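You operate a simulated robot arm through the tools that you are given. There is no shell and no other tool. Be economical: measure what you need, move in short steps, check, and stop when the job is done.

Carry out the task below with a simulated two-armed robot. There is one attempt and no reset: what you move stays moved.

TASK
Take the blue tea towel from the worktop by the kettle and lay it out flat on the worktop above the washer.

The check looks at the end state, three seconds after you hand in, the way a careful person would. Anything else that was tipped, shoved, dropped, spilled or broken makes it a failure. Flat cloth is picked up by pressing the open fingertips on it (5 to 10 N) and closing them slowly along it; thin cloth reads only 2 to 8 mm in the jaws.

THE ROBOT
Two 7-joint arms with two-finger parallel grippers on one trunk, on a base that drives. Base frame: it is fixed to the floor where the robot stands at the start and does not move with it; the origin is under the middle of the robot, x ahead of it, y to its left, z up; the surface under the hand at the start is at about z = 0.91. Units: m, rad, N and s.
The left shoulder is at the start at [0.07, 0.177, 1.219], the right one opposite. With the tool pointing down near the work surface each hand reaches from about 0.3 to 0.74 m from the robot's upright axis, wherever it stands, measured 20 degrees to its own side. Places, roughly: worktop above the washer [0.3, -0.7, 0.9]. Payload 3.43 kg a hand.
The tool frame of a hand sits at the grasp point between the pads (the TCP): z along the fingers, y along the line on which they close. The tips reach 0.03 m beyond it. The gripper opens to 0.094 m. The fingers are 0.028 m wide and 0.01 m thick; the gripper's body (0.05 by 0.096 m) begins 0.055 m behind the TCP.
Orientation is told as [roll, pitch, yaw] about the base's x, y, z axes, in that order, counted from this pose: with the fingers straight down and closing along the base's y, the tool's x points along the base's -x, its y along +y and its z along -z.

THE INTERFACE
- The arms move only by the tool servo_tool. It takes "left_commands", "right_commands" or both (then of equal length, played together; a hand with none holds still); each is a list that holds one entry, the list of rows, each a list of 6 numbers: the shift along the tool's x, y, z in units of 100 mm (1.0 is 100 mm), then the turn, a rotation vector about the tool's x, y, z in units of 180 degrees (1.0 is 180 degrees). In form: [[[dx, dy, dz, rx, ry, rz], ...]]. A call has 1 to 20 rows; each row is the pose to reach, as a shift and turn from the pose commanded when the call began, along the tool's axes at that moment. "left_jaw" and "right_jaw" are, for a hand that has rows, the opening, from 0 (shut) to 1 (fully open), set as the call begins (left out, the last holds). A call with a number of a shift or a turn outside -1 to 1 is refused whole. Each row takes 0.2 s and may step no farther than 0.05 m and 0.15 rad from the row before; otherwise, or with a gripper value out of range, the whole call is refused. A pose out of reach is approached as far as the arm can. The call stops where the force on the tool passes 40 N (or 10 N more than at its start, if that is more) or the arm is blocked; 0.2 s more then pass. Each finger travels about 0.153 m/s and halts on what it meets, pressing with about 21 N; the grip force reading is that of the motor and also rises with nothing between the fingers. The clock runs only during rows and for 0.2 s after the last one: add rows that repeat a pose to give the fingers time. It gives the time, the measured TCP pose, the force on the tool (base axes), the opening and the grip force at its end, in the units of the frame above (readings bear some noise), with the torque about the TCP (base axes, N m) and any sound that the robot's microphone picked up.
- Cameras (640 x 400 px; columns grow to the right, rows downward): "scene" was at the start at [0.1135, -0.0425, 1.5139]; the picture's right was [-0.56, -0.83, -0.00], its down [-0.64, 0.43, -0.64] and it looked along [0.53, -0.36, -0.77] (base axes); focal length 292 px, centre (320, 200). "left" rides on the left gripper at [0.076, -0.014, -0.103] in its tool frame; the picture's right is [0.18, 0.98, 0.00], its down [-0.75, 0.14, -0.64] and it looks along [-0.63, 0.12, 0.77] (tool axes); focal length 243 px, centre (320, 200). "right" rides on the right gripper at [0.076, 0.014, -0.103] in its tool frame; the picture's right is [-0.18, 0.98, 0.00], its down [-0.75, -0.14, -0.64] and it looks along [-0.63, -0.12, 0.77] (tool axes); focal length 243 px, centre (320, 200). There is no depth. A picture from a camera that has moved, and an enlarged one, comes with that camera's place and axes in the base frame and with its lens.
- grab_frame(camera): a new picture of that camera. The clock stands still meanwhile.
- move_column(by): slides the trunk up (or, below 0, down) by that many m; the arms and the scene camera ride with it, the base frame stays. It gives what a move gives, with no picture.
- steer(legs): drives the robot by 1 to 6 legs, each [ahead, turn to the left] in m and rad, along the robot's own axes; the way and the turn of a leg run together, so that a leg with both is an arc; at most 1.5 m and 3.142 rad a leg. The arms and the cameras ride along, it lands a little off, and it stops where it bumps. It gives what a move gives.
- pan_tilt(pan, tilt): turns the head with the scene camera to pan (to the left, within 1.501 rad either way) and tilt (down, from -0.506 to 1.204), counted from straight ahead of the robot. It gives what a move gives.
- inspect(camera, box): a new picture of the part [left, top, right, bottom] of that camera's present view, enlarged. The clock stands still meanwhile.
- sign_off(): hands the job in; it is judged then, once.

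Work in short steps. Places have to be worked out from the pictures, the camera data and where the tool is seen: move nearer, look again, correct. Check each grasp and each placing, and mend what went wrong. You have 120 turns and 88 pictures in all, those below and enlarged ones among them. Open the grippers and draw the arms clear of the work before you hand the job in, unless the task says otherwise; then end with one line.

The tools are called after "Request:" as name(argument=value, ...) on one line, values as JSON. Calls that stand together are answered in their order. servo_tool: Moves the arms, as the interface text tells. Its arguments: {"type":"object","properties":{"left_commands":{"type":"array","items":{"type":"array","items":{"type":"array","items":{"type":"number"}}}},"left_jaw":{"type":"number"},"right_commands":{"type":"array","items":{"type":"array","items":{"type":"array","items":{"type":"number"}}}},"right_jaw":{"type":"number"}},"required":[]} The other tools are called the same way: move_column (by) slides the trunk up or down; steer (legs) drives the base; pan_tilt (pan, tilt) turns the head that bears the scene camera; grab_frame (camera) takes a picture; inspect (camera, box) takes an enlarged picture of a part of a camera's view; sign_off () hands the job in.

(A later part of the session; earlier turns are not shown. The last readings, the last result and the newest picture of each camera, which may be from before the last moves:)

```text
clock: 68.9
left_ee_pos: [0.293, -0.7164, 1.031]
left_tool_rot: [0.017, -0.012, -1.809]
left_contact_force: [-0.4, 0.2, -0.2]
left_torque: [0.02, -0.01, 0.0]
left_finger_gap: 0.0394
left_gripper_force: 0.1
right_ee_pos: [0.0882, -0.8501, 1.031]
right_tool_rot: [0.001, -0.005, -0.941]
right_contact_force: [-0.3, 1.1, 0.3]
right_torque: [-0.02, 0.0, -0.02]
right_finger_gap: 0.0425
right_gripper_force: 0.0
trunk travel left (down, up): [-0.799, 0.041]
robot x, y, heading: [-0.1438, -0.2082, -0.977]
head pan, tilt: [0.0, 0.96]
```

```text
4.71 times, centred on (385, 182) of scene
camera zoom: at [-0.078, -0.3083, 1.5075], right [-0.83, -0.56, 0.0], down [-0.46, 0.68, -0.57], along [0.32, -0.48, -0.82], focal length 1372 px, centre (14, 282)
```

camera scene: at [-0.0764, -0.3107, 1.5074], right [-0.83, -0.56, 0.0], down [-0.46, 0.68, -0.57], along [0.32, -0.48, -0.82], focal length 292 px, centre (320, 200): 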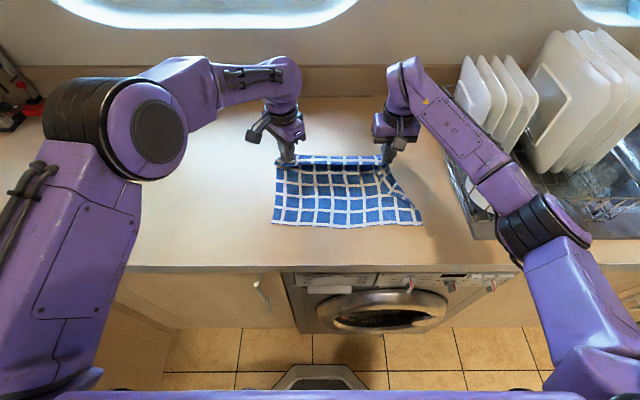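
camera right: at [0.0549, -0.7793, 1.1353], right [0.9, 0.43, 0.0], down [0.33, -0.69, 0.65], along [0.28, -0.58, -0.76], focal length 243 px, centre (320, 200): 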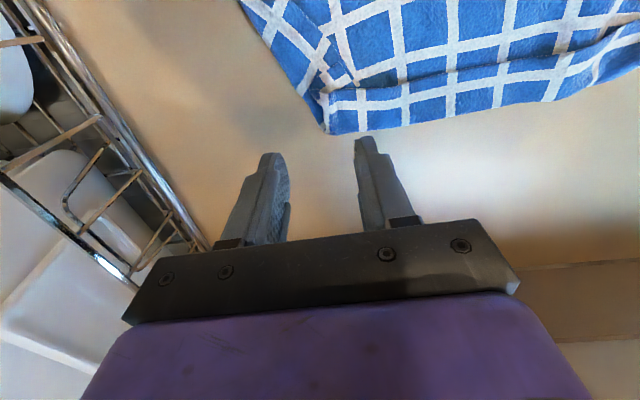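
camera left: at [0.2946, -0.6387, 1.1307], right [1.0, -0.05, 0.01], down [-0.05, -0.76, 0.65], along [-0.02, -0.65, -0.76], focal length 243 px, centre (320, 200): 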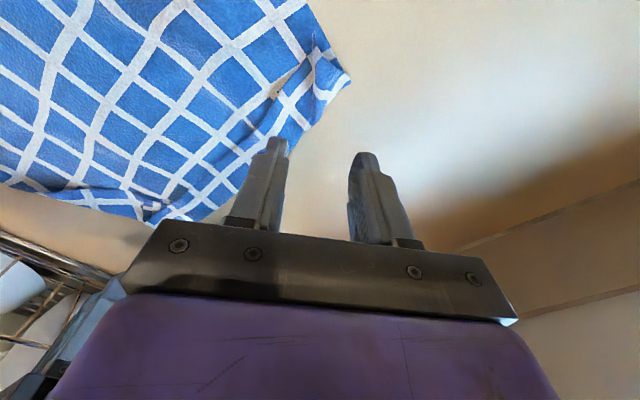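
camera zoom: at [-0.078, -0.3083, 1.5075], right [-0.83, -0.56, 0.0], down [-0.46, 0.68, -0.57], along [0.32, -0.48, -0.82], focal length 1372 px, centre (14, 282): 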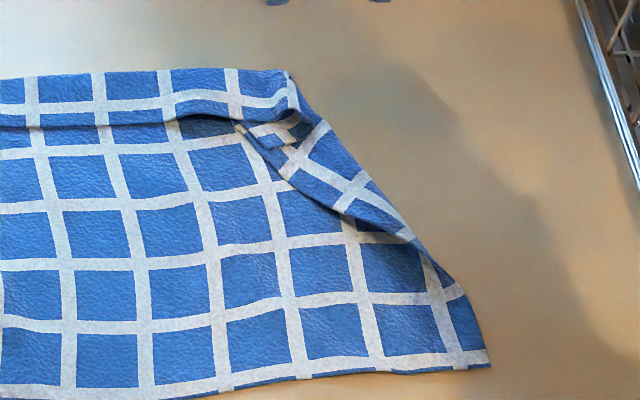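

The far hem is folded over toward me by about 37 mm (n 0.289–0.326), and so is a strip on the right side. Everything else is flat and fully above the washer. I'll unfold by pressing shut fingertips on the top layer and sweeping outward, starting mid-edge with the right hand while the left backs off.

Request:
servo_tool(left_commands=[[[0.1, 0.1, -0.2, 0, 0, 0], [0.2, 0.2, -0.4, 0, 0, 0], [0.37, 0.34, -0.6, 0, 0, 0], [0.37, 0.34, -0.8, 0, 0, 0], [0.37, 0.34, -0.8, 0, 0, 0]]], right_commands=[[[0, 0.25, 0, 0, 0, 0], [-0.02, 0.5, 0, 0, 0, 0], [-0.037, 0.859, 0.1, 0, 0, 0], [-0.037, 0.859, 0.4, 0, 0, 0], [-0.037, 0.859, 0.75, 0, 0, 0]]], right_jaw=0)

Request:
grab_frame(camera="right")

```text
clock: 70.1
left_ee_pos: [0.3339, -0.6895, 1.1102]
left_tool_rot: [0.019, -0.013, -1.806]
left_contact_force: [-0.7, -0.1, -0.7]
left_torque: [-0.04, 0.02, -0.02]
left_finger_gap: 0.0395
left_gripper_force: 0.0
right_ee_pos: [0.1606, -0.804, 0.9563]
right_tool_rot: [0.001, -0.006, -0.941]
right_contact_force: [0.0, -0.8, -0.6]
right_torque: [-0.01, -0.01, 0.01]
right_finger_gap: 0.0
right_gripper_force: 20.9
trunk travel left (down, up): [-0.799, 0.041]
robot x, y, heading: [-0.1442, -0.2097, -0.979]
head pan, tilt: [0.0, 0.96]
```

```text
40 pictures are left
camera right: at [0.1263, -0.7328, 1.0605], right [0.9, 0.43, 0.0], down [0.33, -0.69, 0.65], along [0.28, -0.58, -0.76], focal length 243 px, centre (320, 200)
```

right: 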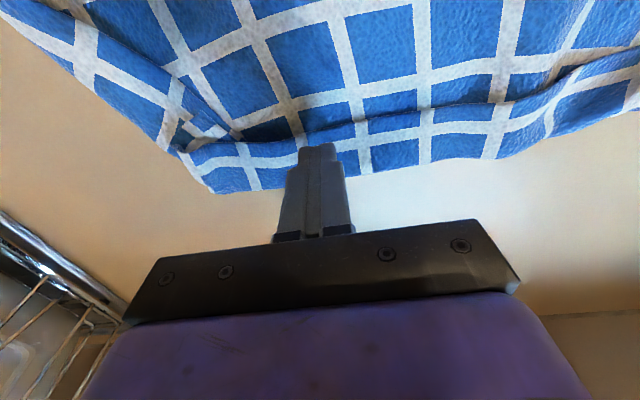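

The tip is over the hem strip. I'm pressing down lightly.

Request:
servo_tool(right_commands=[[[0, 0, 0.08, 0, 0, 0], [0, 0, 0.13, 0, 0, 0], [0, 0, 0.145, 0, 0, 0]]])

```text
clock: 70.9
left_ee_pos: [0.3349, -0.6875, 1.1113]
left_tool_rot: [0.017, -0.011, -1.806]
left_contact_force: [0.0, 0.2, -0.2]
left_torque: [0.02, 0.02, 0.0]
left_finger_gap: 0.0397
left_gripper_force: 0.1
right_ee_pos: [0.1598, -0.8015, 0.9425]
right_tool_rot: [0.0, -0.005, -0.941]
right_contact_force: [-0.1, -0.2, 0.2]
right_torque: [-0.03, -0.04, -0.01]
right_finger_gap: 0.0001
right_gripper_force: 21.1
trunk travel left (down, up): [-0.799, 0.041]
robot x, y, heading: [-0.1431, -0.2055, -0.98]
head pan, tilt: [0.0, 0.96]
```

There's no contact yet. I'm going 3 mm lower and then sweeping outward 50 mm.

Request:
servo_tool(right_commands=[[[0, 0, 0.02, 0, 0, 0], [0, 0, 0.035, 0, 0, 0], [-0.1, 0, 0.035, 0, 0, 0], [-0.2, -0.01, 0.035, 0, 0, 0], [-0.3, -0.013, 0.035, 0, 0, 0], [-0.4, -0.018, 0.035, 0, 0, 0], [-0.5, -0.022, 0.035, 0, 0, 0]]])

Request:
grab_frame(camera="right")

```text
clock: 72.5
left_ee_pos: [0.3332, -0.687, 1.1111]
left_tool_rot: [0.019, -0.015, -1.808]
left_contact_force: [-0.2, 0.1, -0.7]
left_torque: [0.05, 0.0, 0.02]
left_finger_gap: 0.0396
left_gripper_force: 0.0
right_ee_pos: [0.1556, -0.8109, 0.9417]
right_tool_rot: [0.001, -0.008, -0.943]
right_contact_force: [0.7, 2.3, 13.9]
right_torque: [0.14, 0.03, 0.02]
right_finger_gap: 0.0
right_gripper_force: 21.2
right hand out of reach, approached as far as the arm can: row 3, 4, 5, 6, 7
trunk travel left (down, up): [-0.799, 0.041]
robot x, y, heading: [-0.142, -0.2095, -0.982]
head pan, tilt: [0.0, 0.96]
```

```text
39 pictures are left
camera right: at [0.1223, -0.74, 1.0457], right [0.9, 0.43, 0.0], down [0.33, -0.69, 0.65], along [0.28, -0.58, -0.76], focal length 243 px, centre (320, 200)
```

right: 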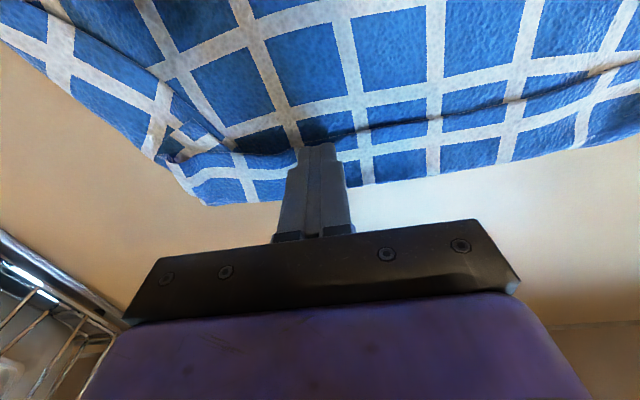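

The arm is at its reach limit. I'll lift the right hand, drive the base 50 mm closer, where there's still room, and retry.

Request:
servo_tool(right_commands=[[[0.1, 0, -0.15, 0, 0, 0], [0.3, 0, -0.4, 0, 0, 0], [0.5, 0, -0.7, 0, 0, 0], [0.6, 0, -1.0, 0, 0, 0]]])

Request:
pan_tilt(pan=0.0, tilt=1.2)

Request:
grab_frame(camera="scene")

```text
clock: 73.5
left_ee_pos: [0.3338, -0.6872, 1.1096]
left_tool_rot: [0.018, -0.013, -1.807]
left_contact_force: [0.2, -0.2, 0.1]
left_torque: [0.01, 0.0, 0.0]
left_finger_gap: 0.0397
left_gripper_force: 0.1
right_ee_pos: [0.1199, -0.7619, 1.0411]
right_tool_rot: [0.001, -0.006, -0.941]
right_contact_force: [-0.3, 0.4, -0.4]
right_torque: [0.03, 0.0, -0.01]
right_finger_gap: 0.0001
right_gripper_force: 20.7
trunk travel left (down, up): [-0.799, 0.041]
robot x, y, heading: [-0.1437, -0.209, -0.978]
head pan, tilt: [0.0, 0.96]
```

```text
clock: 74.3
left_ee_pos: [0.3352, -0.689, 1.1114]
left_tool_rot: [0.017, -0.013, -1.806]
left_contact_force: [0.5, 0.2, -0.6]
left_torque: [0.01, -0.01, -0.01]
left_finger_gap: 0.0393
left_gripper_force: 0.0
right_ee_pos: [0.1201, -0.7616, 1.0412]
right_tool_rot: [0.001, -0.006, -0.941]
right_contact_force: [0.4, -0.7, -0.3]
right_torque: [-0.02, 0.0, 0.01]
right_finger_gap: 0.0
right_gripper_force: 20.9
trunk travel left (down, up): [-0.799, 0.041]
robot x, y, heading: [-0.1424, -0.2053, -0.976]
head pan, tilt: [0.0, 1.201]
```

```text
38 pictures are left
camera scene: at [-0.0865, -0.2957, 1.4922], right [-0.83, -0.56, 0.0], down [-0.52, 0.77, -0.36], along [0.2, -0.3, -0.93], focal length 292 px, centre (320, 200)
```

scene: 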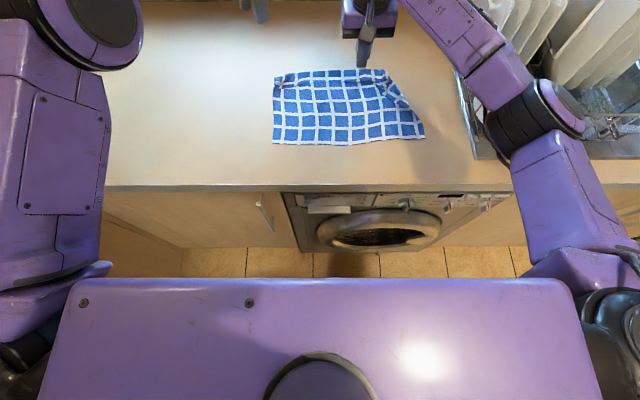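

There's a clear gap to the counter, so I'm driving 50 mm forward with both hands raised.

Request:
steer(legs=[[0.05, 0]])

Request:
pan_tilt(pan=0.0, tilt=0.96)

Request:
inspect(camera="scene", box=[220, 110, 480, 272])

```text
clock: 75.2
left_ee_pos: [0.3557, -0.722, 1.118]
left_tool_rot: [0.025, -0.018, -1.808]
left_contact_force: [-0.8, 0.4, 1.6]
left_torque: [0.01, -0.06, -0.02]
left_finger_gap: 0.0394
left_gripper_force: 0.1
right_ee_pos: [0.1416, -0.7962, 1.0475]
right_tool_rot: [0.0, -0.015, -0.94]
right_contact_force: [-0.4, 0.7, -0.9]
right_torque: [0.03, 0.03, -0.02]
right_finger_gap: 0.0
right_gripper_force: 20.4
trunk travel left (down, up): [-0.799, 0.041]
robot x, y, heading: [-0.1188, -0.2464, -0.981]
head pan, tilt: [0.0, 1.201]
```

```text
clock: 76.0
left_ee_pos: [0.3575, -0.7245, 1.117]
left_tool_rot: [0.023, -0.019, -1.809]
left_contact_force: [-0.1, 0.9, -0.1]
left_torque: [-0.02, -0.03, 0.04]
left_finger_gap: 0.0394
left_gripper_force: 0.0
right_ee_pos: [0.1434, -0.7973, 1.0476]
right_tool_rot: [-0.002, -0.015, -0.941]
right_contact_force: [-0.5, 0.2, -0.4]
right_torque: [0.0, -0.02, 0.01]
right_finger_gap: 0.0001
right_gripper_force: 21.2
trunk travel left (down, up): [-0.799, 0.041]
robot x, y, heading: [-0.1183, -0.2483, -0.979]
head pan, tilt: [0.0, 0.96]
```

```text
2.46 times, centred on (350, 191) of scene
camera zoom: at [-0.0522, -0.3471, 1.5079], right [-0.83, -0.56, 0.0], down [-0.46, 0.68, -0.57], along [0.32, -0.48, -0.82], focal length 718 px, centre (246, 222)
```

zoom: 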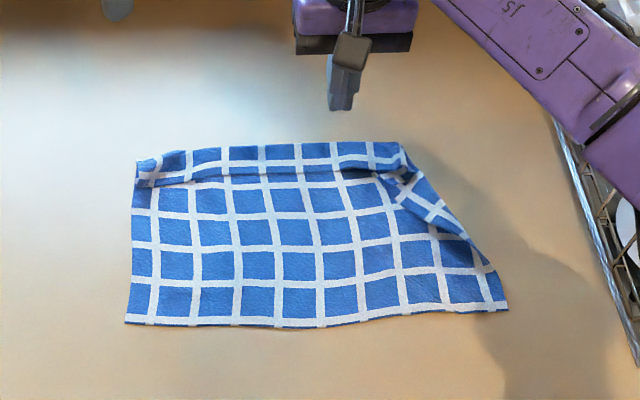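

I'm back over the strip. Pressing at n ≈ 0.30, then sweeping outward.

Request:
servo_tool(right_commands=[[[-0.05, 0, 0.3, 0, 0, 0], [-0.1, 0, 0.6, 0, 0, 0], [-0.1, 0, 0.9, 0, 0, 0], [-0.1, 0, 1.0, 0, 0, 0]]])

Request:
servo_tool(right_commands=[[[0, 0, 0.04, 0, 0, 0], [0, 0, 0.08, 0, 0, 0], [0, 0, 0.08, 0, 0, 0]]])

```text
clock: 77.0
left_ee_pos: [0.3593, -0.7269, 1.1155]
left_tool_rot: [0.023, -0.017, -1.808]
left_contact_force: [0.6, 0.6, 0.1]
left_torque: [-0.02, 0.01, -0.01]
left_finger_gap: 0.0392
left_gripper_force: 0.1
right_ee_pos: [0.1519, -0.8067, 0.9439]
right_tool_rot: [0.0, -0.012, -0.94]
right_contact_force: [-0.2, 0.6, 0.6]
right_torque: [-0.03, -0.03, 0.01]
right_finger_gap: 0.0
right_gripper_force: 20.7
trunk travel left (down, up): [-0.799, 0.041]
robot x, y, heading: [-0.1196, -0.2468, -0.979]
head pan, tilt: [0.0, 0.96]
```

```text
clock: 77.8
left_ee_pos: [0.3582, -0.7238, 1.1183]
left_tool_rot: [0.024, -0.02, -1.808]
left_contact_force: [-0.6, -0.8, -0.4]
left_torque: [-0.02, 0.03, 0.01]
left_finger_gap: 0.0395
left_gripper_force: 0.2
right_ee_pos: [0.1505, -0.8064, 0.9414]
right_tool_rot: [0.001, -0.022, -0.94]
right_contact_force: [2.2, -7.2, 36.9]
right_torque: [-0.02, 0.06, 0.03]
right_finger_gap: 0.0
right_gripper_force: 20.9
trunk travel left (down, up): [-0.799, 0.041]
robot x, y, heading: [-0.1187, -0.2473, -0.98]
head pan, tilt: [0.0, 0.96]
```

That's 37 N, too hard. I'm easing up 4.5 mm to roughly 10 N and sweeping outward 60 mm.

Request:
servo_tool(right_commands=[[[0, 0, -0.045, 0, 0, 0], [-0.1, -0.004, -0.045, 0, 0, 0], [-0.2, -0.009, -0.045, 0, 0, 0], [-0.3, -0.013, -0.045, 0, 0, 0], [-0.4, -0.018, -0.045, 0, 0, 0], [-0.5, -0.022, -0.045, 0, 0, 0], [-0.6, -0.026, -0.045, 0, 0, 0]]])

Request:
grab_frame(camera="right")

```text
clock: 79.4
left_ee_pos: [0.3596, -0.7254, 1.1162]
left_tool_rot: [0.021, -0.017, -1.809]
left_contact_force: [0.3, -0.1, 0.2]
left_torque: [0.02, 0.02, 0.01]
left_finger_gap: 0.0395
left_gripper_force: 0.1
right_ee_pos: [0.1825, -0.8544, 0.942]
right_tool_rot: [-0.002, -0.013, -0.941]
right_contact_force: [-0.7, 0.3, 7.7]
right_torque: [0.06, 0.01, -0.01]
right_finger_gap: 0.0
right_gripper_force: 21.1
right hand out of reach, approached as far as the arm can: row 7
trunk travel left (down, up): [-0.799, 0.041]
robot x, y, heading: [-0.1188, -0.2506, -0.979]
head pan, tilt: [0.0, 0.96]
```

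```text
36 pictures are left
camera right: at [0.1489, -0.7829, 1.0454], right [0.9, 0.43, 0.0], down [0.33, -0.69, 0.65], along [0.28, -0.59, -0.76], focal length 243 px, centre (320, 200)
```

right: 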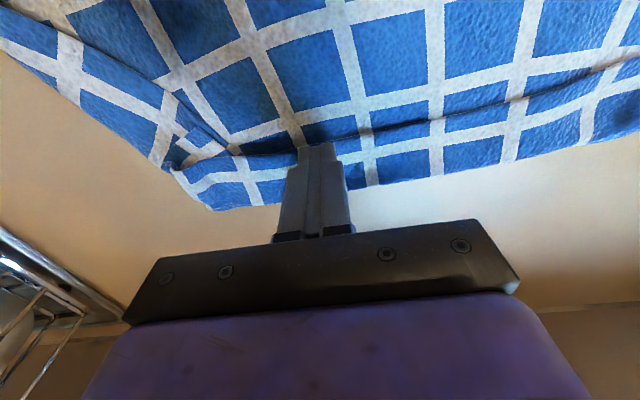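

The tip moved 50 mm, but it looks like the whole cloth came along. I'm checking from above.

Request:
servo_tool(right_commands=[[[0, 0, -0.2, 0, 0, 0], [0.1, 0, -0.5, 0, 0, 0], [0.2, 0, -0.9, 0, 0, 0]]])

Request:
inspect(camera="scene", box=[220, 100, 480, 262])

```text
clock: 80.2
left_ee_pos: [0.3575, -0.7273, 1.1151]
left_tool_rot: [0.022, -0.018, -1.809]
left_contact_force: [0.3, 0.7, 0.4]
left_torque: [0.0, -0.02, -0.01]
left_finger_gap: 0.0395
left_gripper_force: 0.1
right_ee_pos: [0.1677, -0.8367, 1.0311]
right_tool_rot: [-0.001, -0.011, -0.94]
right_contact_force: [0.0, -0.1, 0.4]
right_torque: [-0.01, -0.02, 0.0]
right_finger_gap: 0.0
right_gripper_force: 20.9
trunk travel left (down, up): [-0.799, 0.041]
robot x, y, heading: [-0.1179, -0.2513, -0.981]
head pan, tilt: [0.0, 0.96]
```

```text
2.46 times, centred on (350, 181) of scene
camera zoom: at [-0.0511, -0.3494, 1.5076], right [-0.83, -0.56, 0.0], down [-0.46, 0.68, -0.57], along [0.32, -0.48, -0.82], focal length 718 px, centre (246, 247)
```

zoom: 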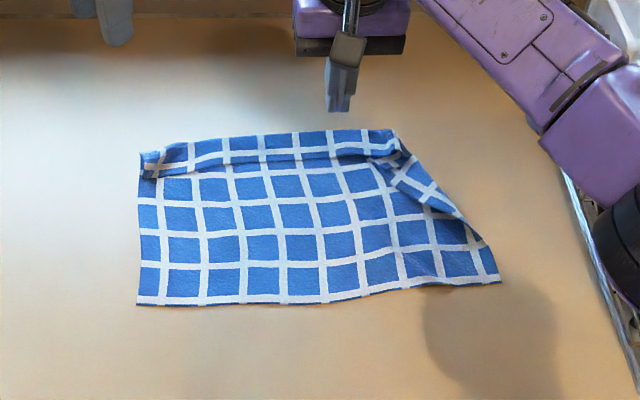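

Sweeping drags the whole cloth, so the lower layer has to be anchored with the other hand. First I'll pull the towel back about 90 mm toward me, pressing on its near part so the rest trails. I'm moving both closed hands there.

Request:
servo_tool(left_commands=[[[0.03, -0.3, 0, 0, 0, 0], [0.08, -0.6, 0, 0, 0, 0], [0.15, -0.94, 0.3, 0, 0, 0], [0.15, -0.94, 0.6, 0, 0, 0]]], right_commands=[[[0.25, -0.08, 0, 0, 0, 0], [0.5, -0.17, 0, 0, 0, 0], [0.73, -0.25, 0, 0, 0, 0], [0.73, -0.25, 0, 0, 0, 0]]], left_jaw=0)

Request:
servo_tool(left_commands=[[[0.05, -0.3, 0.3, 0, 0, 0], [0.1, -0.6, 0.6, 0, 0, 0], [0.154, -0.94, 0.9, 0, 0, 0], [0.154, -0.94, 0.98, 0, 0, 0]]], right_commands=[[[0.25, -0.08, 0.2, 0, 0, 0], [0.5, -0.17, 0.4, 0, 0, 0], [0.73, -0.25, 0.6, 0, 0, 0], [0.73, -0.25, 0.76, 0, 0, 0]]])

Request:
grab_frame(camera="scene")

```text
clock: 81.2
left_ee_pos: [0.2733, -0.6928, 1.0509]
left_tool_rot: [0.023, -0.017, -1.809]
left_contact_force: [0.1, 0.1, -0.2]
left_torque: [0.04, 0.01, 0.03]
left_finger_gap: 0.0
left_gripper_force: 20.8
right_ee_pos: [0.1065, -0.7951, 1.0295]
right_tool_rot: [0.0, -0.01, -0.94]
right_contact_force: [-0.2, -0.7, 0.3]
right_torque: [0.01, 0.01, -0.02]
right_finger_gap: 0.0001
right_gripper_force: 21.2
trunk travel left (down, up): [-0.799, 0.041]
robot x, y, heading: [-0.1192, -0.2499, -0.979]
head pan, tilt: [0.0, 0.96]
```

```text
clock: 82.2
left_ee_pos: [0.1866, -0.6564, 0.952]
left_tool_rot: [0.024, -0.018, -1.806]
left_contact_force: [-0.5, -0.5, 0.3]
left_torque: [0.01, 0.0, -0.02]
left_finger_gap: 0.0003
left_gripper_force: 20.8
right_ee_pos: [0.0434, -0.7511, 0.9531]
right_tool_rot: [-0.001, -0.012, -0.941]
right_contact_force: [0.1, -0.2, 0.1]
right_torque: [0.0, 0.02, -0.01]
right_finger_gap: 0.0
right_gripper_force: 20.8
trunk travel left (down, up): [-0.799, 0.041]
robot x, y, heading: [-0.1161, -0.2519, -0.982]
head pan, tilt: [0.0, 0.96]
```

```text
34 pictures are left
camera scene: at [-0.0494, -0.3507, 1.5075], right [-0.83, -0.56, 0.0], down [-0.46, 0.68, -0.57], along [0.32, -0.48, -0.82], focal length 292 px, centre (320, 200)
```

scene: 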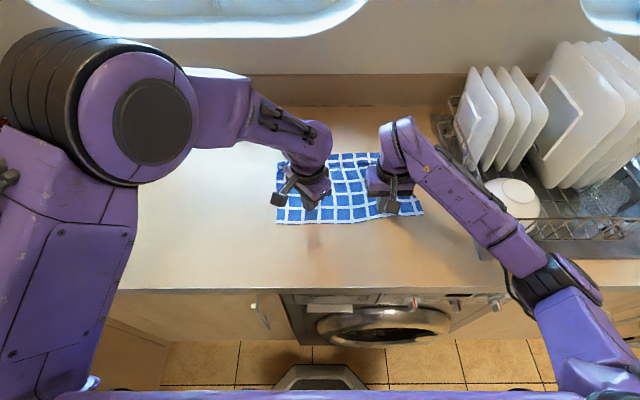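

Both tips are about 10 mm above the near part. I'm pressing lightly and dragging 90 mm toward me.

Request:
servo_tool(left_commands=[[[0, 0, 0.06, 0, 0, 0], [0, 0, 0.12, 0, 0, 0], [0.102, -0.11, 0.12, 0, 0, 0], [0.204, -0.22, 0.12, 0, 0, 0], [0.306, -0.33, 0.12, 0, 0, 0], [0.409, -0.44, 0.12, 0, 0, 0], [0.511, -0.549, 0.12, 0, 0, 0], [0.613, -0.659, 0.12, 0, 0, 0]]], right_commands=[[[0, 0, 0.07, 0, 0, 0], [0, 0, 0.13, 0, 0, 0], [0.15, 0.007, 0.13, 0, 0, 0], [0.3, 0.013, 0.13, 0, 0, 0], [0.45, 0.02, 0.13, 0, 0, 0], [0.6, 0.026, 0.13, 0, 0, 0], [0.75, 0.033, 0.13, 0, 0, 0], [0.9, 0.04, 0.13, 0, 0, 0]]])

Request:
inspect(camera="scene", box=[220, 130, 480, 292])

```text
clock: 83.8
left_ee_pos: [0.151, -0.6004, 0.9406]
left_tool_rot: [0.016, -0.028, -1.79]
left_contact_force: [-3.1, 1.7, 16.7]
left_torque: [0.29, 0.1, 0.03]
left_finger_gap: 0.0
left_gripper_force: 20.8
right_ee_pos: [0.0048, -0.6897, 0.9422]
right_tool_rot: [0.0, -0.012, -0.94]
right_contact_force: [-1.3, 1.7, 9.4]
right_torque: [0.07, 0.11, 0.02]
right_finger_gap: 0.0
right_gripper_force: 20.9
trunk travel left (down, up): [-0.799, 0.041]
robot x, y, heading: [-0.1173, -0.247, -0.981]
head pan, tilt: [0.0, 0.96]
stopped in row 7 (left hand): the force on the tool passed its limit at 44 N (the readings are from after the stop); the commanded pose is now the measured one
```

```text
2.46 times, centred on (350, 211) of scene
camera zoom: at [-0.0525, -0.3467, 1.5079], right [-0.83, -0.56, 0.0], down [-0.45, 0.68, -0.58], along [0.32, -0.48, -0.82], focal length 718 px, centre (246, 173)
```

zoom: 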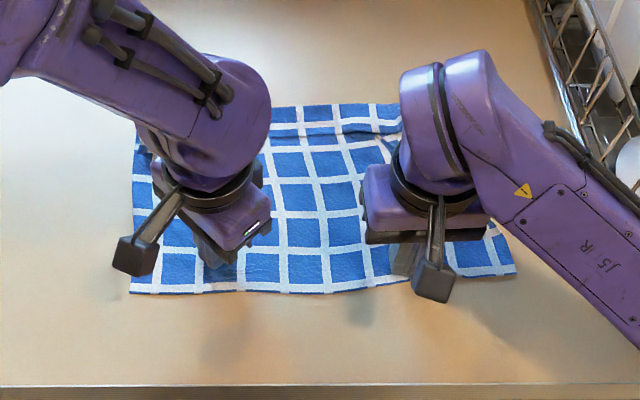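

The towel is back, spanning n ≈ 0.09–0.315. A better way to unfold is with one hand's jaws across the fold: one finger anchors the main layer, the other rests on the flap, and opening them pushes the flap outward. I'm raising both hands and yawing the left so its jaws run across the hem.

Request:
servo_tool(left_commands=[[[0, 0, -0.2, 0, 0, 0], [0, 0, -0.4, 0, 0, 0.02], [0, 0, -0.6, 0, 0, 0.06], [0, 0, -0.6, 0, 0, 0.1], [0, 0, -0.6, 0, 0, 0.14], [0, 0, -0.6, 0, 0, 0.18], [0, 0, -0.6, 0, 0, 0.215]]], right_commands=[[[0, 0, -0.2, 0, 0, 0], [0, 0, -0.4, 0, 0, 0], [0, 0, -0.7, 0, 0, 0], [0, 0, -1, 0, 0, 0], [0, -0.2, -1, 0, 0, 0], [0, -0.4, -1, 0, 0, 0], [0, -0.6, -1, 0, 0, 0]]], left_jaw=0.32)

Request:
inspect(camera="scene", box=[220, 130, 480, 292])

```text
clock: 85.4
left_ee_pos: [0.1513, -0.5998, 0.9986]
left_tool_rot: [0.028, -0.008, -2.472]
left_contact_force: [0.6, 0.3, 0.0]
left_torque: [-0.02, 0.0, 0.0]
left_finger_gap: 0.03
left_gripper_force: 0.0
right_ee_pos: [-0.0428, -0.7269, 1.0388]
right_tool_rot: [0.0, -0.01, -0.939]
right_contact_force: [0.5, -0.1, 0.5]
right_torque: [-0.02, 0.04, -0.01]
right_finger_gap: 0.0001
right_gripper_force: 20.9
trunk travel left (down, up): [-0.799, 0.041]
robot x, y, heading: [-0.1134, -0.2483, -0.98]
head pan, tilt: [0.0, 0.96]
```

```text
2.46 times, centred on (350, 211) of scene
camera zoom: at [-0.0505, -0.3503, 1.5076], right [-0.83, -0.56, 0.0], down [-0.46, 0.68, -0.57], along [0.32, -0.48, -0.82], focal length 718 px, centre (246, 173)
```

zoom: 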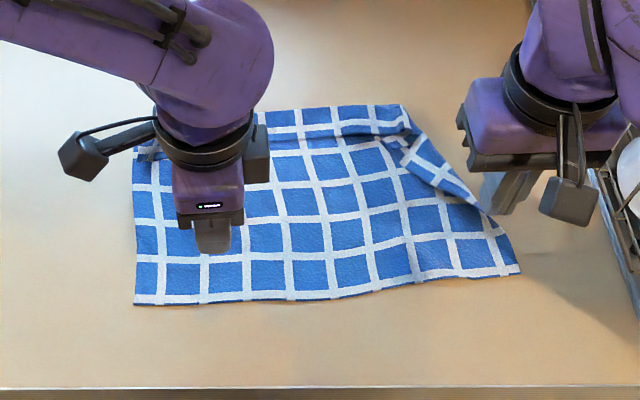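

The left jaws now run straight across the hem. I'm moving to straddle the hem's free edge near mid-width, s ≈ 0.68 and n ≈ 0.275.

Request:
servo_tool(left_commands=[[[-0.16, 0.23, 0, 0, 0, 0], [-0.32, 0.47, 0, 0, 0, 0], [-0.48, 0.7, 0, 0, 0, 0], [-0.48, 0.7, 0, 0, 0, 0]]])

Request:
servo_tool(left_commands=[[[-0.16, 0.23, 0, 0, 0, 0], [-0.32, 0.47, 0.1, 0, 0, 0], [-0.48, 0.7, 0.3, 0, 0, 0], [-0.48, 0.7, 0.46, 0, 0, 0]]])

Request:
grab_frame(camera="left")

Request:
inspect(camera="scene", box=[220, 130, 480, 292])

```text
clock: 86.4
left_ee_pos: [0.1562, -0.684, 1.002]
left_tool_rot: [0.028, -0.007, -2.47]
left_contact_force: [-0.4, 0.1, -0.5]
left_torque: [0.02, 0.02, -0.01]
left_finger_gap: 0.0304
left_gripper_force: 0.1
right_ee_pos: [-0.0417, -0.7264, 1.0389]
right_tool_rot: [0.0, -0.01, -0.941]
right_contact_force: [-0.2, -0.5, 0.5]
right_torque: [0.03, 0.04, -0.01]
right_finger_gap: 0.0002
right_gripper_force: 21.1
trunk travel left (down, up): [-0.799, 0.041]
robot x, y, heading: [-0.12, -0.2492, -0.977]
head pan, tilt: [0.0, 0.96]
```

```text
clock: 87.4
left_ee_pos: [0.163, -0.7702, 0.9583]
left_tool_rot: [0.027, -0.006, -2.469]
left_contact_force: [0.8, 0.3, 0.2]
left_torque: [0.0, -0.02, -0.02]
left_finger_gap: 0.0303
left_gripper_force: 0.1
right_ee_pos: [-0.0422, -0.7258, 1.0391]
right_tool_rot: [0.001, -0.009, -0.941]
right_contact_force: [-0.3, 0.1, 0.0]
right_torque: [0.0, -0.03, -0.01]
right_finger_gap: 0.0
right_gripper_force: 20.9
trunk travel left (down, up): [-0.799, 0.041]
robot x, y, heading: [-0.1157, -0.2487, -0.982]
head pan, tilt: [0.0, 0.96]
```

```text
31 pictures are left
camera left: at [0.2124, -0.709, 1.059], right [0.76, -0.65, 0.03], down [-0.51, -0.56, 0.65], along [-0.41, -0.51, -0.76], focal length 243 px, centre (320, 200)
```

left: 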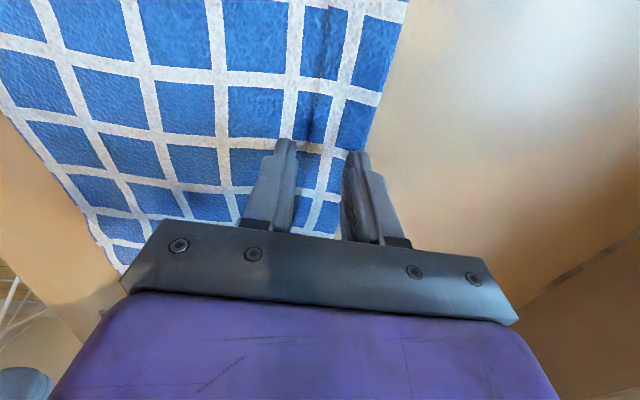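

```text
2.46 times, centred on (350, 211) of scene
camera zoom: at [-0.0504, -0.3502, 1.5076], right [-0.83, -0.56, 0.0], down [-0.46, 0.68, -0.57], along [0.32, -0.48, -0.82], focal length 718 px, centre (246, 173)
```

zoom: 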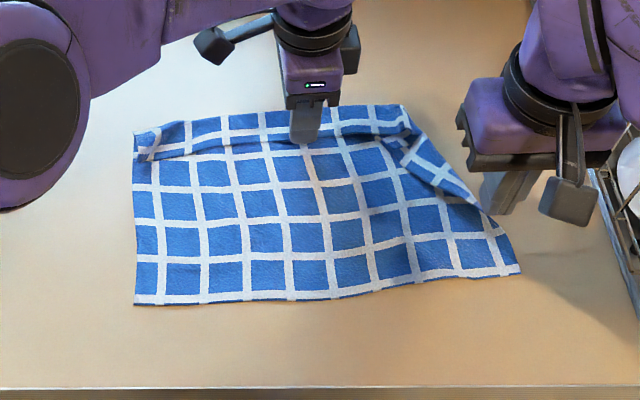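

The hem's free edge lies between the two fingers. I'm lowering to press.

Request:
servo_tool(left_commands=[[[0, 0, 0.08, 0, 0, 0], [0, 0, 0.14, 0, 0, 0], [0, 0, 0.17, 0, 0, 0], [0, 0, 0.185, 0, 0, 0]]])

```text
clock: 88.4
left_ee_pos: [0.1643, -0.7706, 0.9415]
left_tool_rot: [0.034, -0.009, -2.468]
left_contact_force: [-0.6, -0.6, 15.7]
left_torque: [0.29, 0.15, -0.02]
left_finger_gap: 0.0299
left_gripper_force: 0.0
right_ee_pos: [-0.0429, -0.7257, 1.0397]
right_tool_rot: [0.001, -0.012, -0.942]
right_contact_force: [-0.4, 0.2, -0.6]
right_torque: [-0.02, -0.01, 0.01]
right_finger_gap: 0.0004
right_gripper_force: 20.7
trunk travel left (down, up): [-0.799, 0.041]
robot x, y, heading: [-0.1183, -0.251, -0.98]
head pan, tilt: [0.0, 0.96]
```

Contact is about 15 N. I'm opening the jaws in steps to push the hem outward against the anchored layer.

Request:
servo_tool(left_commands=[[[0, 0, 0, 0, 0, 0]]], left_jaw=0.5)

Request:
servo_tool(left_commands=[[[0, 0, 0, 0, 0, 0]]], left_jaw=0.7)

Request:
servo_tool(left_commands=[[[0, 0, 0, 0, 0, 0], [0, 0, 0, 0, 0, 0]]], left_jaw=0.95)

Request:
grab_frame(camera="left")

```text
clock: 88.8
left_ee_pos: [0.1643, -0.7694, 0.9435]
left_tool_rot: [0.035, -0.009, -2.468]
left_contact_force: [3.1, -3.5, 22.2]
left_torque: [0.46, 0.26, 0.01]
left_finger_gap: 0.0441
left_gripper_force: 0.0
right_ee_pos: [-0.0433, -0.7249, 1.0394]
right_tool_rot: [-0.001, -0.012, -0.94]
right_contact_force: [0.2, -0.3, 0.2]
right_torque: [-0.02, -0.02, 0.01]
right_finger_gap: 0.0001
right_gripper_force: 20.9
trunk travel left (down, up): [-0.799, 0.041]
robot x, y, heading: [-0.1132, -0.2509, -0.979]
head pan, tilt: [0.0, 0.96]
```

```text
clock: 89.2
left_ee_pos: [0.1642, -0.7684, 0.9423]
left_tool_rot: [0.034, -0.009, -2.467]
left_contact_force: [3.2, -4.8, 30.1]
left_torque: [0.78, 0.56, 0.02]
left_finger_gap: 0.062
left_gripper_force: 0.1
right_ee_pos: [-0.0441, -0.7256, 1.0397]
right_tool_rot: [0.0, -0.014, -0.941]
right_contact_force: [0.4, 0.2, 0.0]
right_torque: [0.0, 0.0, -0.01]
right_finger_gap: 0.0
right_gripper_force: 21.1
trunk travel left (down, up): [-0.799, 0.041]
robot x, y, heading: [-0.117, -0.2503, -0.981]
head pan, tilt: [0.0, 0.96]
```

```text
clock: 89.8
left_ee_pos: [0.1635, -0.769, 0.9424]
left_tool_rot: [0.035, -0.008, -2.468]
left_contact_force: [3.6, -6.7, 35.6]
left_torque: [1.31, 0.92, 0.05]
left_finger_gap: 0.0846
left_gripper_force: 0.2
right_ee_pos: [-0.0443, -0.7239, 1.0402]
right_tool_rot: [0.0, -0.014, -0.94]
right_contact_force: [0.4, 1.1, -0.7]
right_torque: [-0.01, 0.03, -0.02]
right_finger_gap: 0.0001
right_gripper_force: 21.4
trunk travel left (down, up): [-0.799, 0.041]
robot x, y, heading: [-0.1192, -0.2503, -0.981]
head pan, tilt: [0.0, 0.96]
```

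```text
29 pictures are left
camera left: at [0.2126, -0.7075, 1.0427], right [0.76, -0.65, 0.03], down [-0.51, -0.56, 0.65], along [-0.41, -0.51, -0.76], focal length 243 px, centre (320, 200)
```

left: 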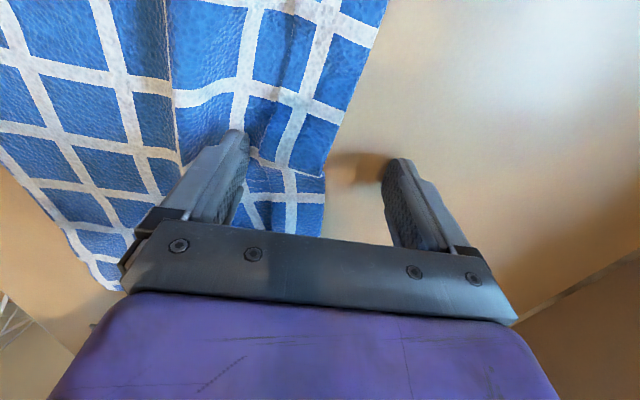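

The near finger carried most of the force and the crease shifted inward. I'm lifting the hand to look at the real layer structure.

Request:
servo_tool(left_commands=[[[0, 0, -0.2, 0, 0, 0], [0.2, -0.1, -0.6, 0, 0, 0], [0.5, -0.1, -1, 0, 0, 0], [0.9, -0.1, -1, 0, 0, 0]]])

Request:
inspect(camera="scene", box=[260, 155, 440, 267])

Request:
grab_frame(camera="left")

```text
clock: 90.8
left_ee_pos: [0.2277, -0.7039, 1.0382]
left_tool_rot: [0.027, -0.009, -2.469]
left_contact_force: [0.6, -0.1, -0.2]
left_torque: [0.01, 0.02, 0.0]
left_finger_gap: 0.0892
left_gripper_force: 0.0
right_ee_pos: [-0.0407, -0.7258, 1.0395]
right_tool_rot: [-0.001, -0.011, -0.939]
right_contact_force: [0.2, 0.3, 0.1]
right_torque: [0.05, -0.01, -0.01]
right_finger_gap: 0.0
right_gripper_force: 20.9
trunk travel left (down, up): [-0.799, 0.041]
robot x, y, heading: [-0.1171, -0.2481, -0.979]
head pan, tilt: [0.0, 0.96]
```

```text
3.56 times, centred on (350, 211) of scene
camera zoom: at [-0.0481, -0.3496, 1.5074], right [-0.83, -0.56, 0.0], down [-0.46, 0.68, -0.57], along [0.32, -0.48, -0.82], focal length 1037 px, centre (213, 161)
```

zoom: 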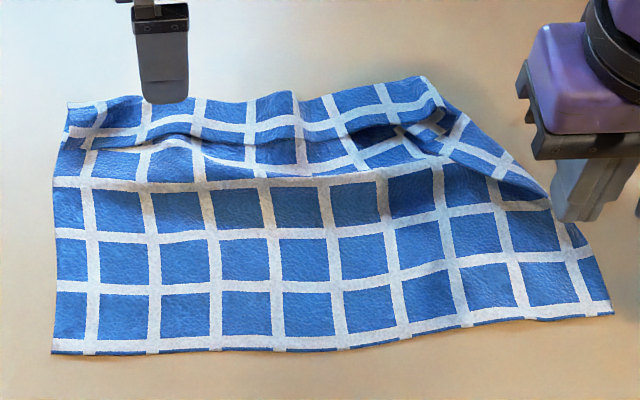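

```text
27 pictures are left
camera left: at [0.2776, -0.6431, 1.1379], right [0.76, -0.65, 0.02], down [-0.51, -0.56, 0.65], along [-0.41, -0.51, -0.76], focal length 243 px, centre (320, 200)
```

left: 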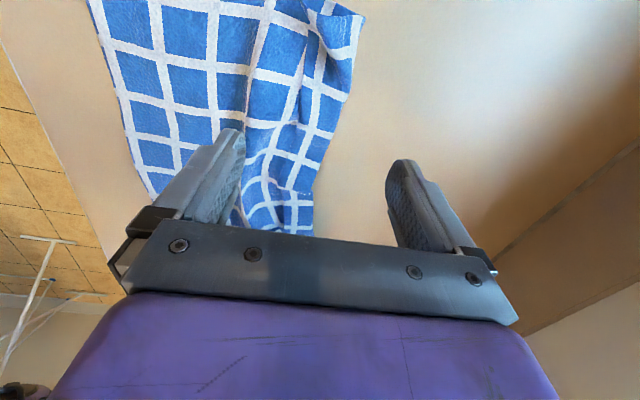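

I need to know whether that strip is a folded-over hem or a pleat, so I'm inspecting it closely from the left hand's camera.

Request:
inspect(camera="left", box=[200, 0, 380, 125])

Request:
inspect(camera="scene", box=[270, 170, 350, 220])

```text
3.20 times, centred on (290, 62) of left
camera zoom: at [0.2776, -0.6431, 1.1379], right [0.76, -0.65, 0.02], down [-0.51, -0.56, 0.65], along [-0.41, -0.51, -0.76], focal length 776 px, centre (416, 640)
```

zoom: 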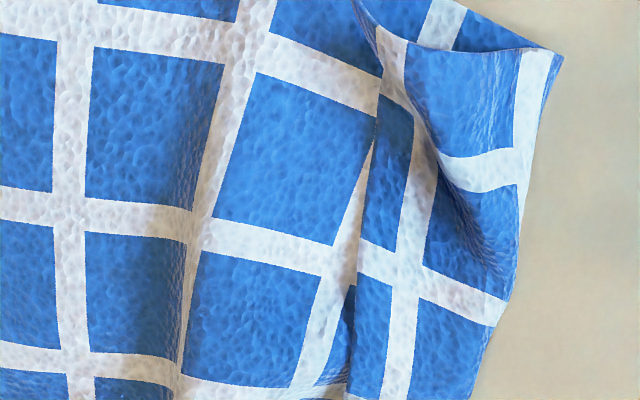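

```text
8.00 times, centred on (310, 195) of scene
camera zoom: at [-0.0481, -0.3496, 1.5074], right [-0.83, -0.56, 0.0], down [-0.46, 0.68, -0.57], along [0.32, -0.48, -0.82], focal length 2333 px, centre (400, 240)
```

zoom: 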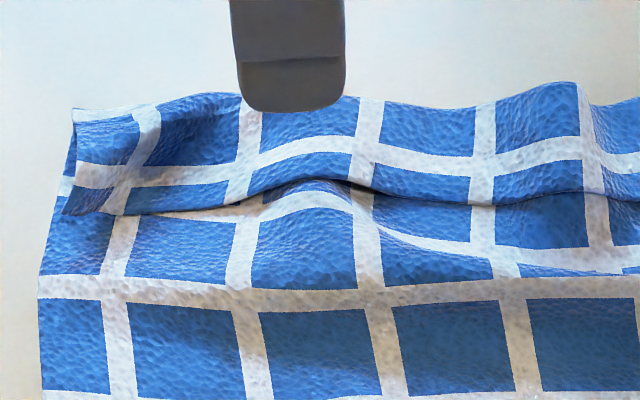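

The pattern shows the far hem really is folded over, by about 40 mm. The reliable fix is to re-pick the towel by its flat near edge, gripping right at the border, so the folded far edge hangs free and opens by itself, then lay it again. I'm levelling and turning the left hand and moving it toward the near-left corner.

Request:
servo_tool(left_commands=[[[0.05, -0.2, 0, 0.004, 0.002, 0], [0.1, -0.4, 0, 0.0086, 0.003, 0], [0.15, -0.6, 0, 0.0086, 0.003, 0], [0.2, -0.8, 0, 0.0086, 0.003, 0]]], right_commands=[[[0, 0, 0, 0, 0.002, 0], [0, 0, 0, 0, 0.0035, 0], [0, 0, 0, 0, 0.0035, 0], [0, 0, 0, 0, 0.0035, 0]]], left_jaw=0.53, right_jaw=0.53)

Request:
servo_tool(left_commands=[[[0.02, -0.1, 0, 0, 0, -0.045], [0.04, -0.2, 0, 0, 0, -0.09], [0.06, -0.3, 0, 0, 0, -0.135], [0.08, -0.4, 0, 0, 0, -0.18], [0.1, -0.5, 0, 0, 0, -0.225], [0.12, -0.6, 0, 0, 0, -0.27], [0.15, -0.7, 0, 0, 0, -0.315], [0.18, -0.75, 0, 0, 0, -0.36], [0.2, -0.8, 0, 0, 0, -0.4]]])

```text
clock: 91.8
left_ee_pos: [0.1926, -0.628, 1.0342]
left_tool_rot: [0.003, 0.002, -2.47]
left_contact_force: [0.7, 0.2, -0.6]
left_torque: [-0.02, 0.0, 0.02]
left_finger_gap: 0.0495
left_gripper_force: 0.1
right_ee_pos: [-0.0433, -0.7262, 1.0396]
right_tool_rot: [-0.001, -0.001, -0.941]
right_contact_force: [0.7, 0.0, -0.5]
right_torque: [-0.04, -0.05, -0.02]
right_finger_gap: 0.0497
right_gripper_force: 0.0
trunk travel left (down, up): [-0.799, 0.041]
robot x, y, heading: [-0.1136, -0.2472, -0.982]
head pan, tilt: [0.0, 0.96]
```

```text
clock: 93.8
left_ee_pos: [0.1574, -0.554, 1.0356]
left_tool_rot: [0.002, -0.003, -1.209]
left_contact_force: [-0.3, 0.4, -0.4]
left_torque: [0.01, 0.0, -0.01]
left_finger_gap: 0.0497
left_gripper_force: 0.1
right_ee_pos: [-0.0426, -0.7268, 1.0402]
right_tool_rot: [0.0, -0.002, -0.94]
right_contact_force: [-0.1, -0.4, -0.5]
right_torque: [-0.02, 0.02, -0.01]
right_finger_gap: 0.0498
right_gripper_force: 0.0
trunk travel left (down, up): [-0.799, 0.041]
robot x, y, heading: [-0.1187, -0.2469, -0.983]
head pan, tilt: [0.0, 0.96]
```

The left hand is over its corner. I'm nudging the right hand, lowering both to about 15 mm above the cloth, and checking both cameras.

Request:
servo_tool(left_commands=[[[0, 0, 0.2, 0, 0, 0], [0, 0, 0.4, 0, 0, 0], [0, 0, 0.6, 0, 0, 0], [0, 0, 0.8, 0, 0, 0]]], right_commands=[[[0.05, -0.05, 0.2, 0, 0, 0], [0.09, -0.09, 0.4, 0, 0, 0], [0.09, -0.09, 0.6, 0, 0, 0], [0.09, -0.09, 0.85, 0, 0, 0]]])

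Request:
grab_frame(camera="left")

Request:
grab_frame(camera="right")

```text
clock: 94.8
left_ee_pos: [0.1598, -0.5571, 0.9599]
left_tool_rot: [-0.008, -0.008, -1.207]
left_contact_force: [0.4, 0.4, -0.2]
left_torque: [0.03, 0.01, 0.01]
left_finger_gap: 0.0499
left_gripper_force: 0.1
right_ee_pos: [-0.0555, -0.7256, 0.9561]
right_tool_rot: [-0.001, 0.0, -0.94]
right_contact_force: [0.3, -0.2, 0.1]
right_torque: [-0.04, 0.01, 0.01]
right_finger_gap: 0.05
right_gripper_force: 0.1
trunk travel left (down, up): [-0.799, 0.041]
robot x, y, heading: [-0.1151, -0.2475, -0.98]
head pan, tilt: [0.0, 0.96]
```

```text
24 pictures are left
camera left: at [0.119, -0.4904, 1.0602], right [0.85, 0.52, -0.01], down [0.4, -0.65, 0.65], along [0.33, -0.56, -0.76], focal length 243 px, centre (320, 200)
```

left: 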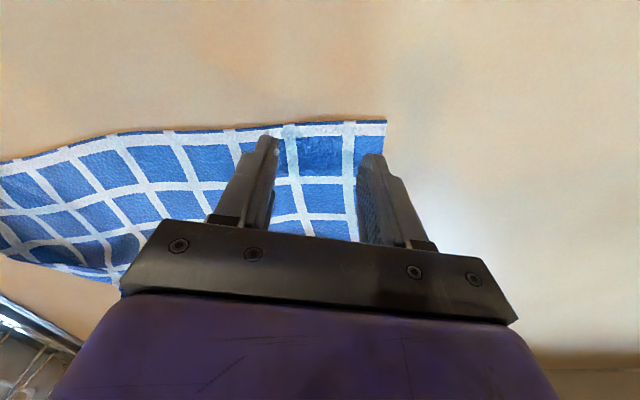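

```text
23 pictures are left
camera right: at [-0.0888, -0.6545, 1.0592], right [0.9, 0.43, 0.0], down [0.33, -0.69, 0.64], along [0.28, -0.58, -0.77], focal length 243 px, centre (320, 200)
```

right: 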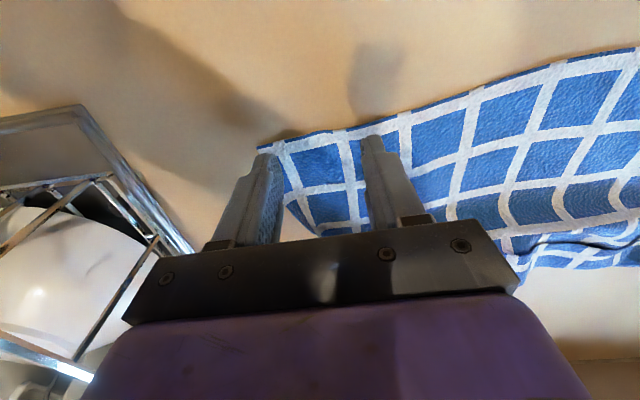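

Both hands straddle their corners right at the border. I'm lowering to press.

Request:
servo_tool(left_commands=[[[-0.04, 0, 0.08, 0, 0, 0], [-0.04, 0, 0.14, 0, 0, 0], [-0.04, 0, 0.18, 0, 0, 0], [-0.04, 0, 0.2, 0, 0, 0]]], right_commands=[[[0, 0, 0.06, 0, 0, 0], [0, 0, 0.11, 0, 0, 0], [0, 0, 0.14, 0, 0, 0], [0, 0, 0.16, 0, 0, 0]]])

```text
clock: 95.8
left_ee_pos: [0.1625, -0.5607, 0.9417]
left_tool_rot: [-0.017, -0.012, -1.198]
left_contact_force: [0.1, -0.5, 0.5]
left_torque: [0.01, 0.03, -0.02]
left_finger_gap: 0.0496
left_gripper_force: 0.1
right_ee_pos: [-0.056, -0.7255, 0.9413]
right_tool_rot: [-0.001, -0.006, -0.941]
right_contact_force: [-1.4, -3.4, 19.4]
right_torque: [0.06, -0.01, -0.02]
right_finger_gap: 0.0495
right_gripper_force: 0.1
trunk travel left (down, up): [-0.799, 0.041]
robot x, y, heading: [-0.1176, -0.2485, -0.984]
head pan, tilt: [0.0, 0.96]
```

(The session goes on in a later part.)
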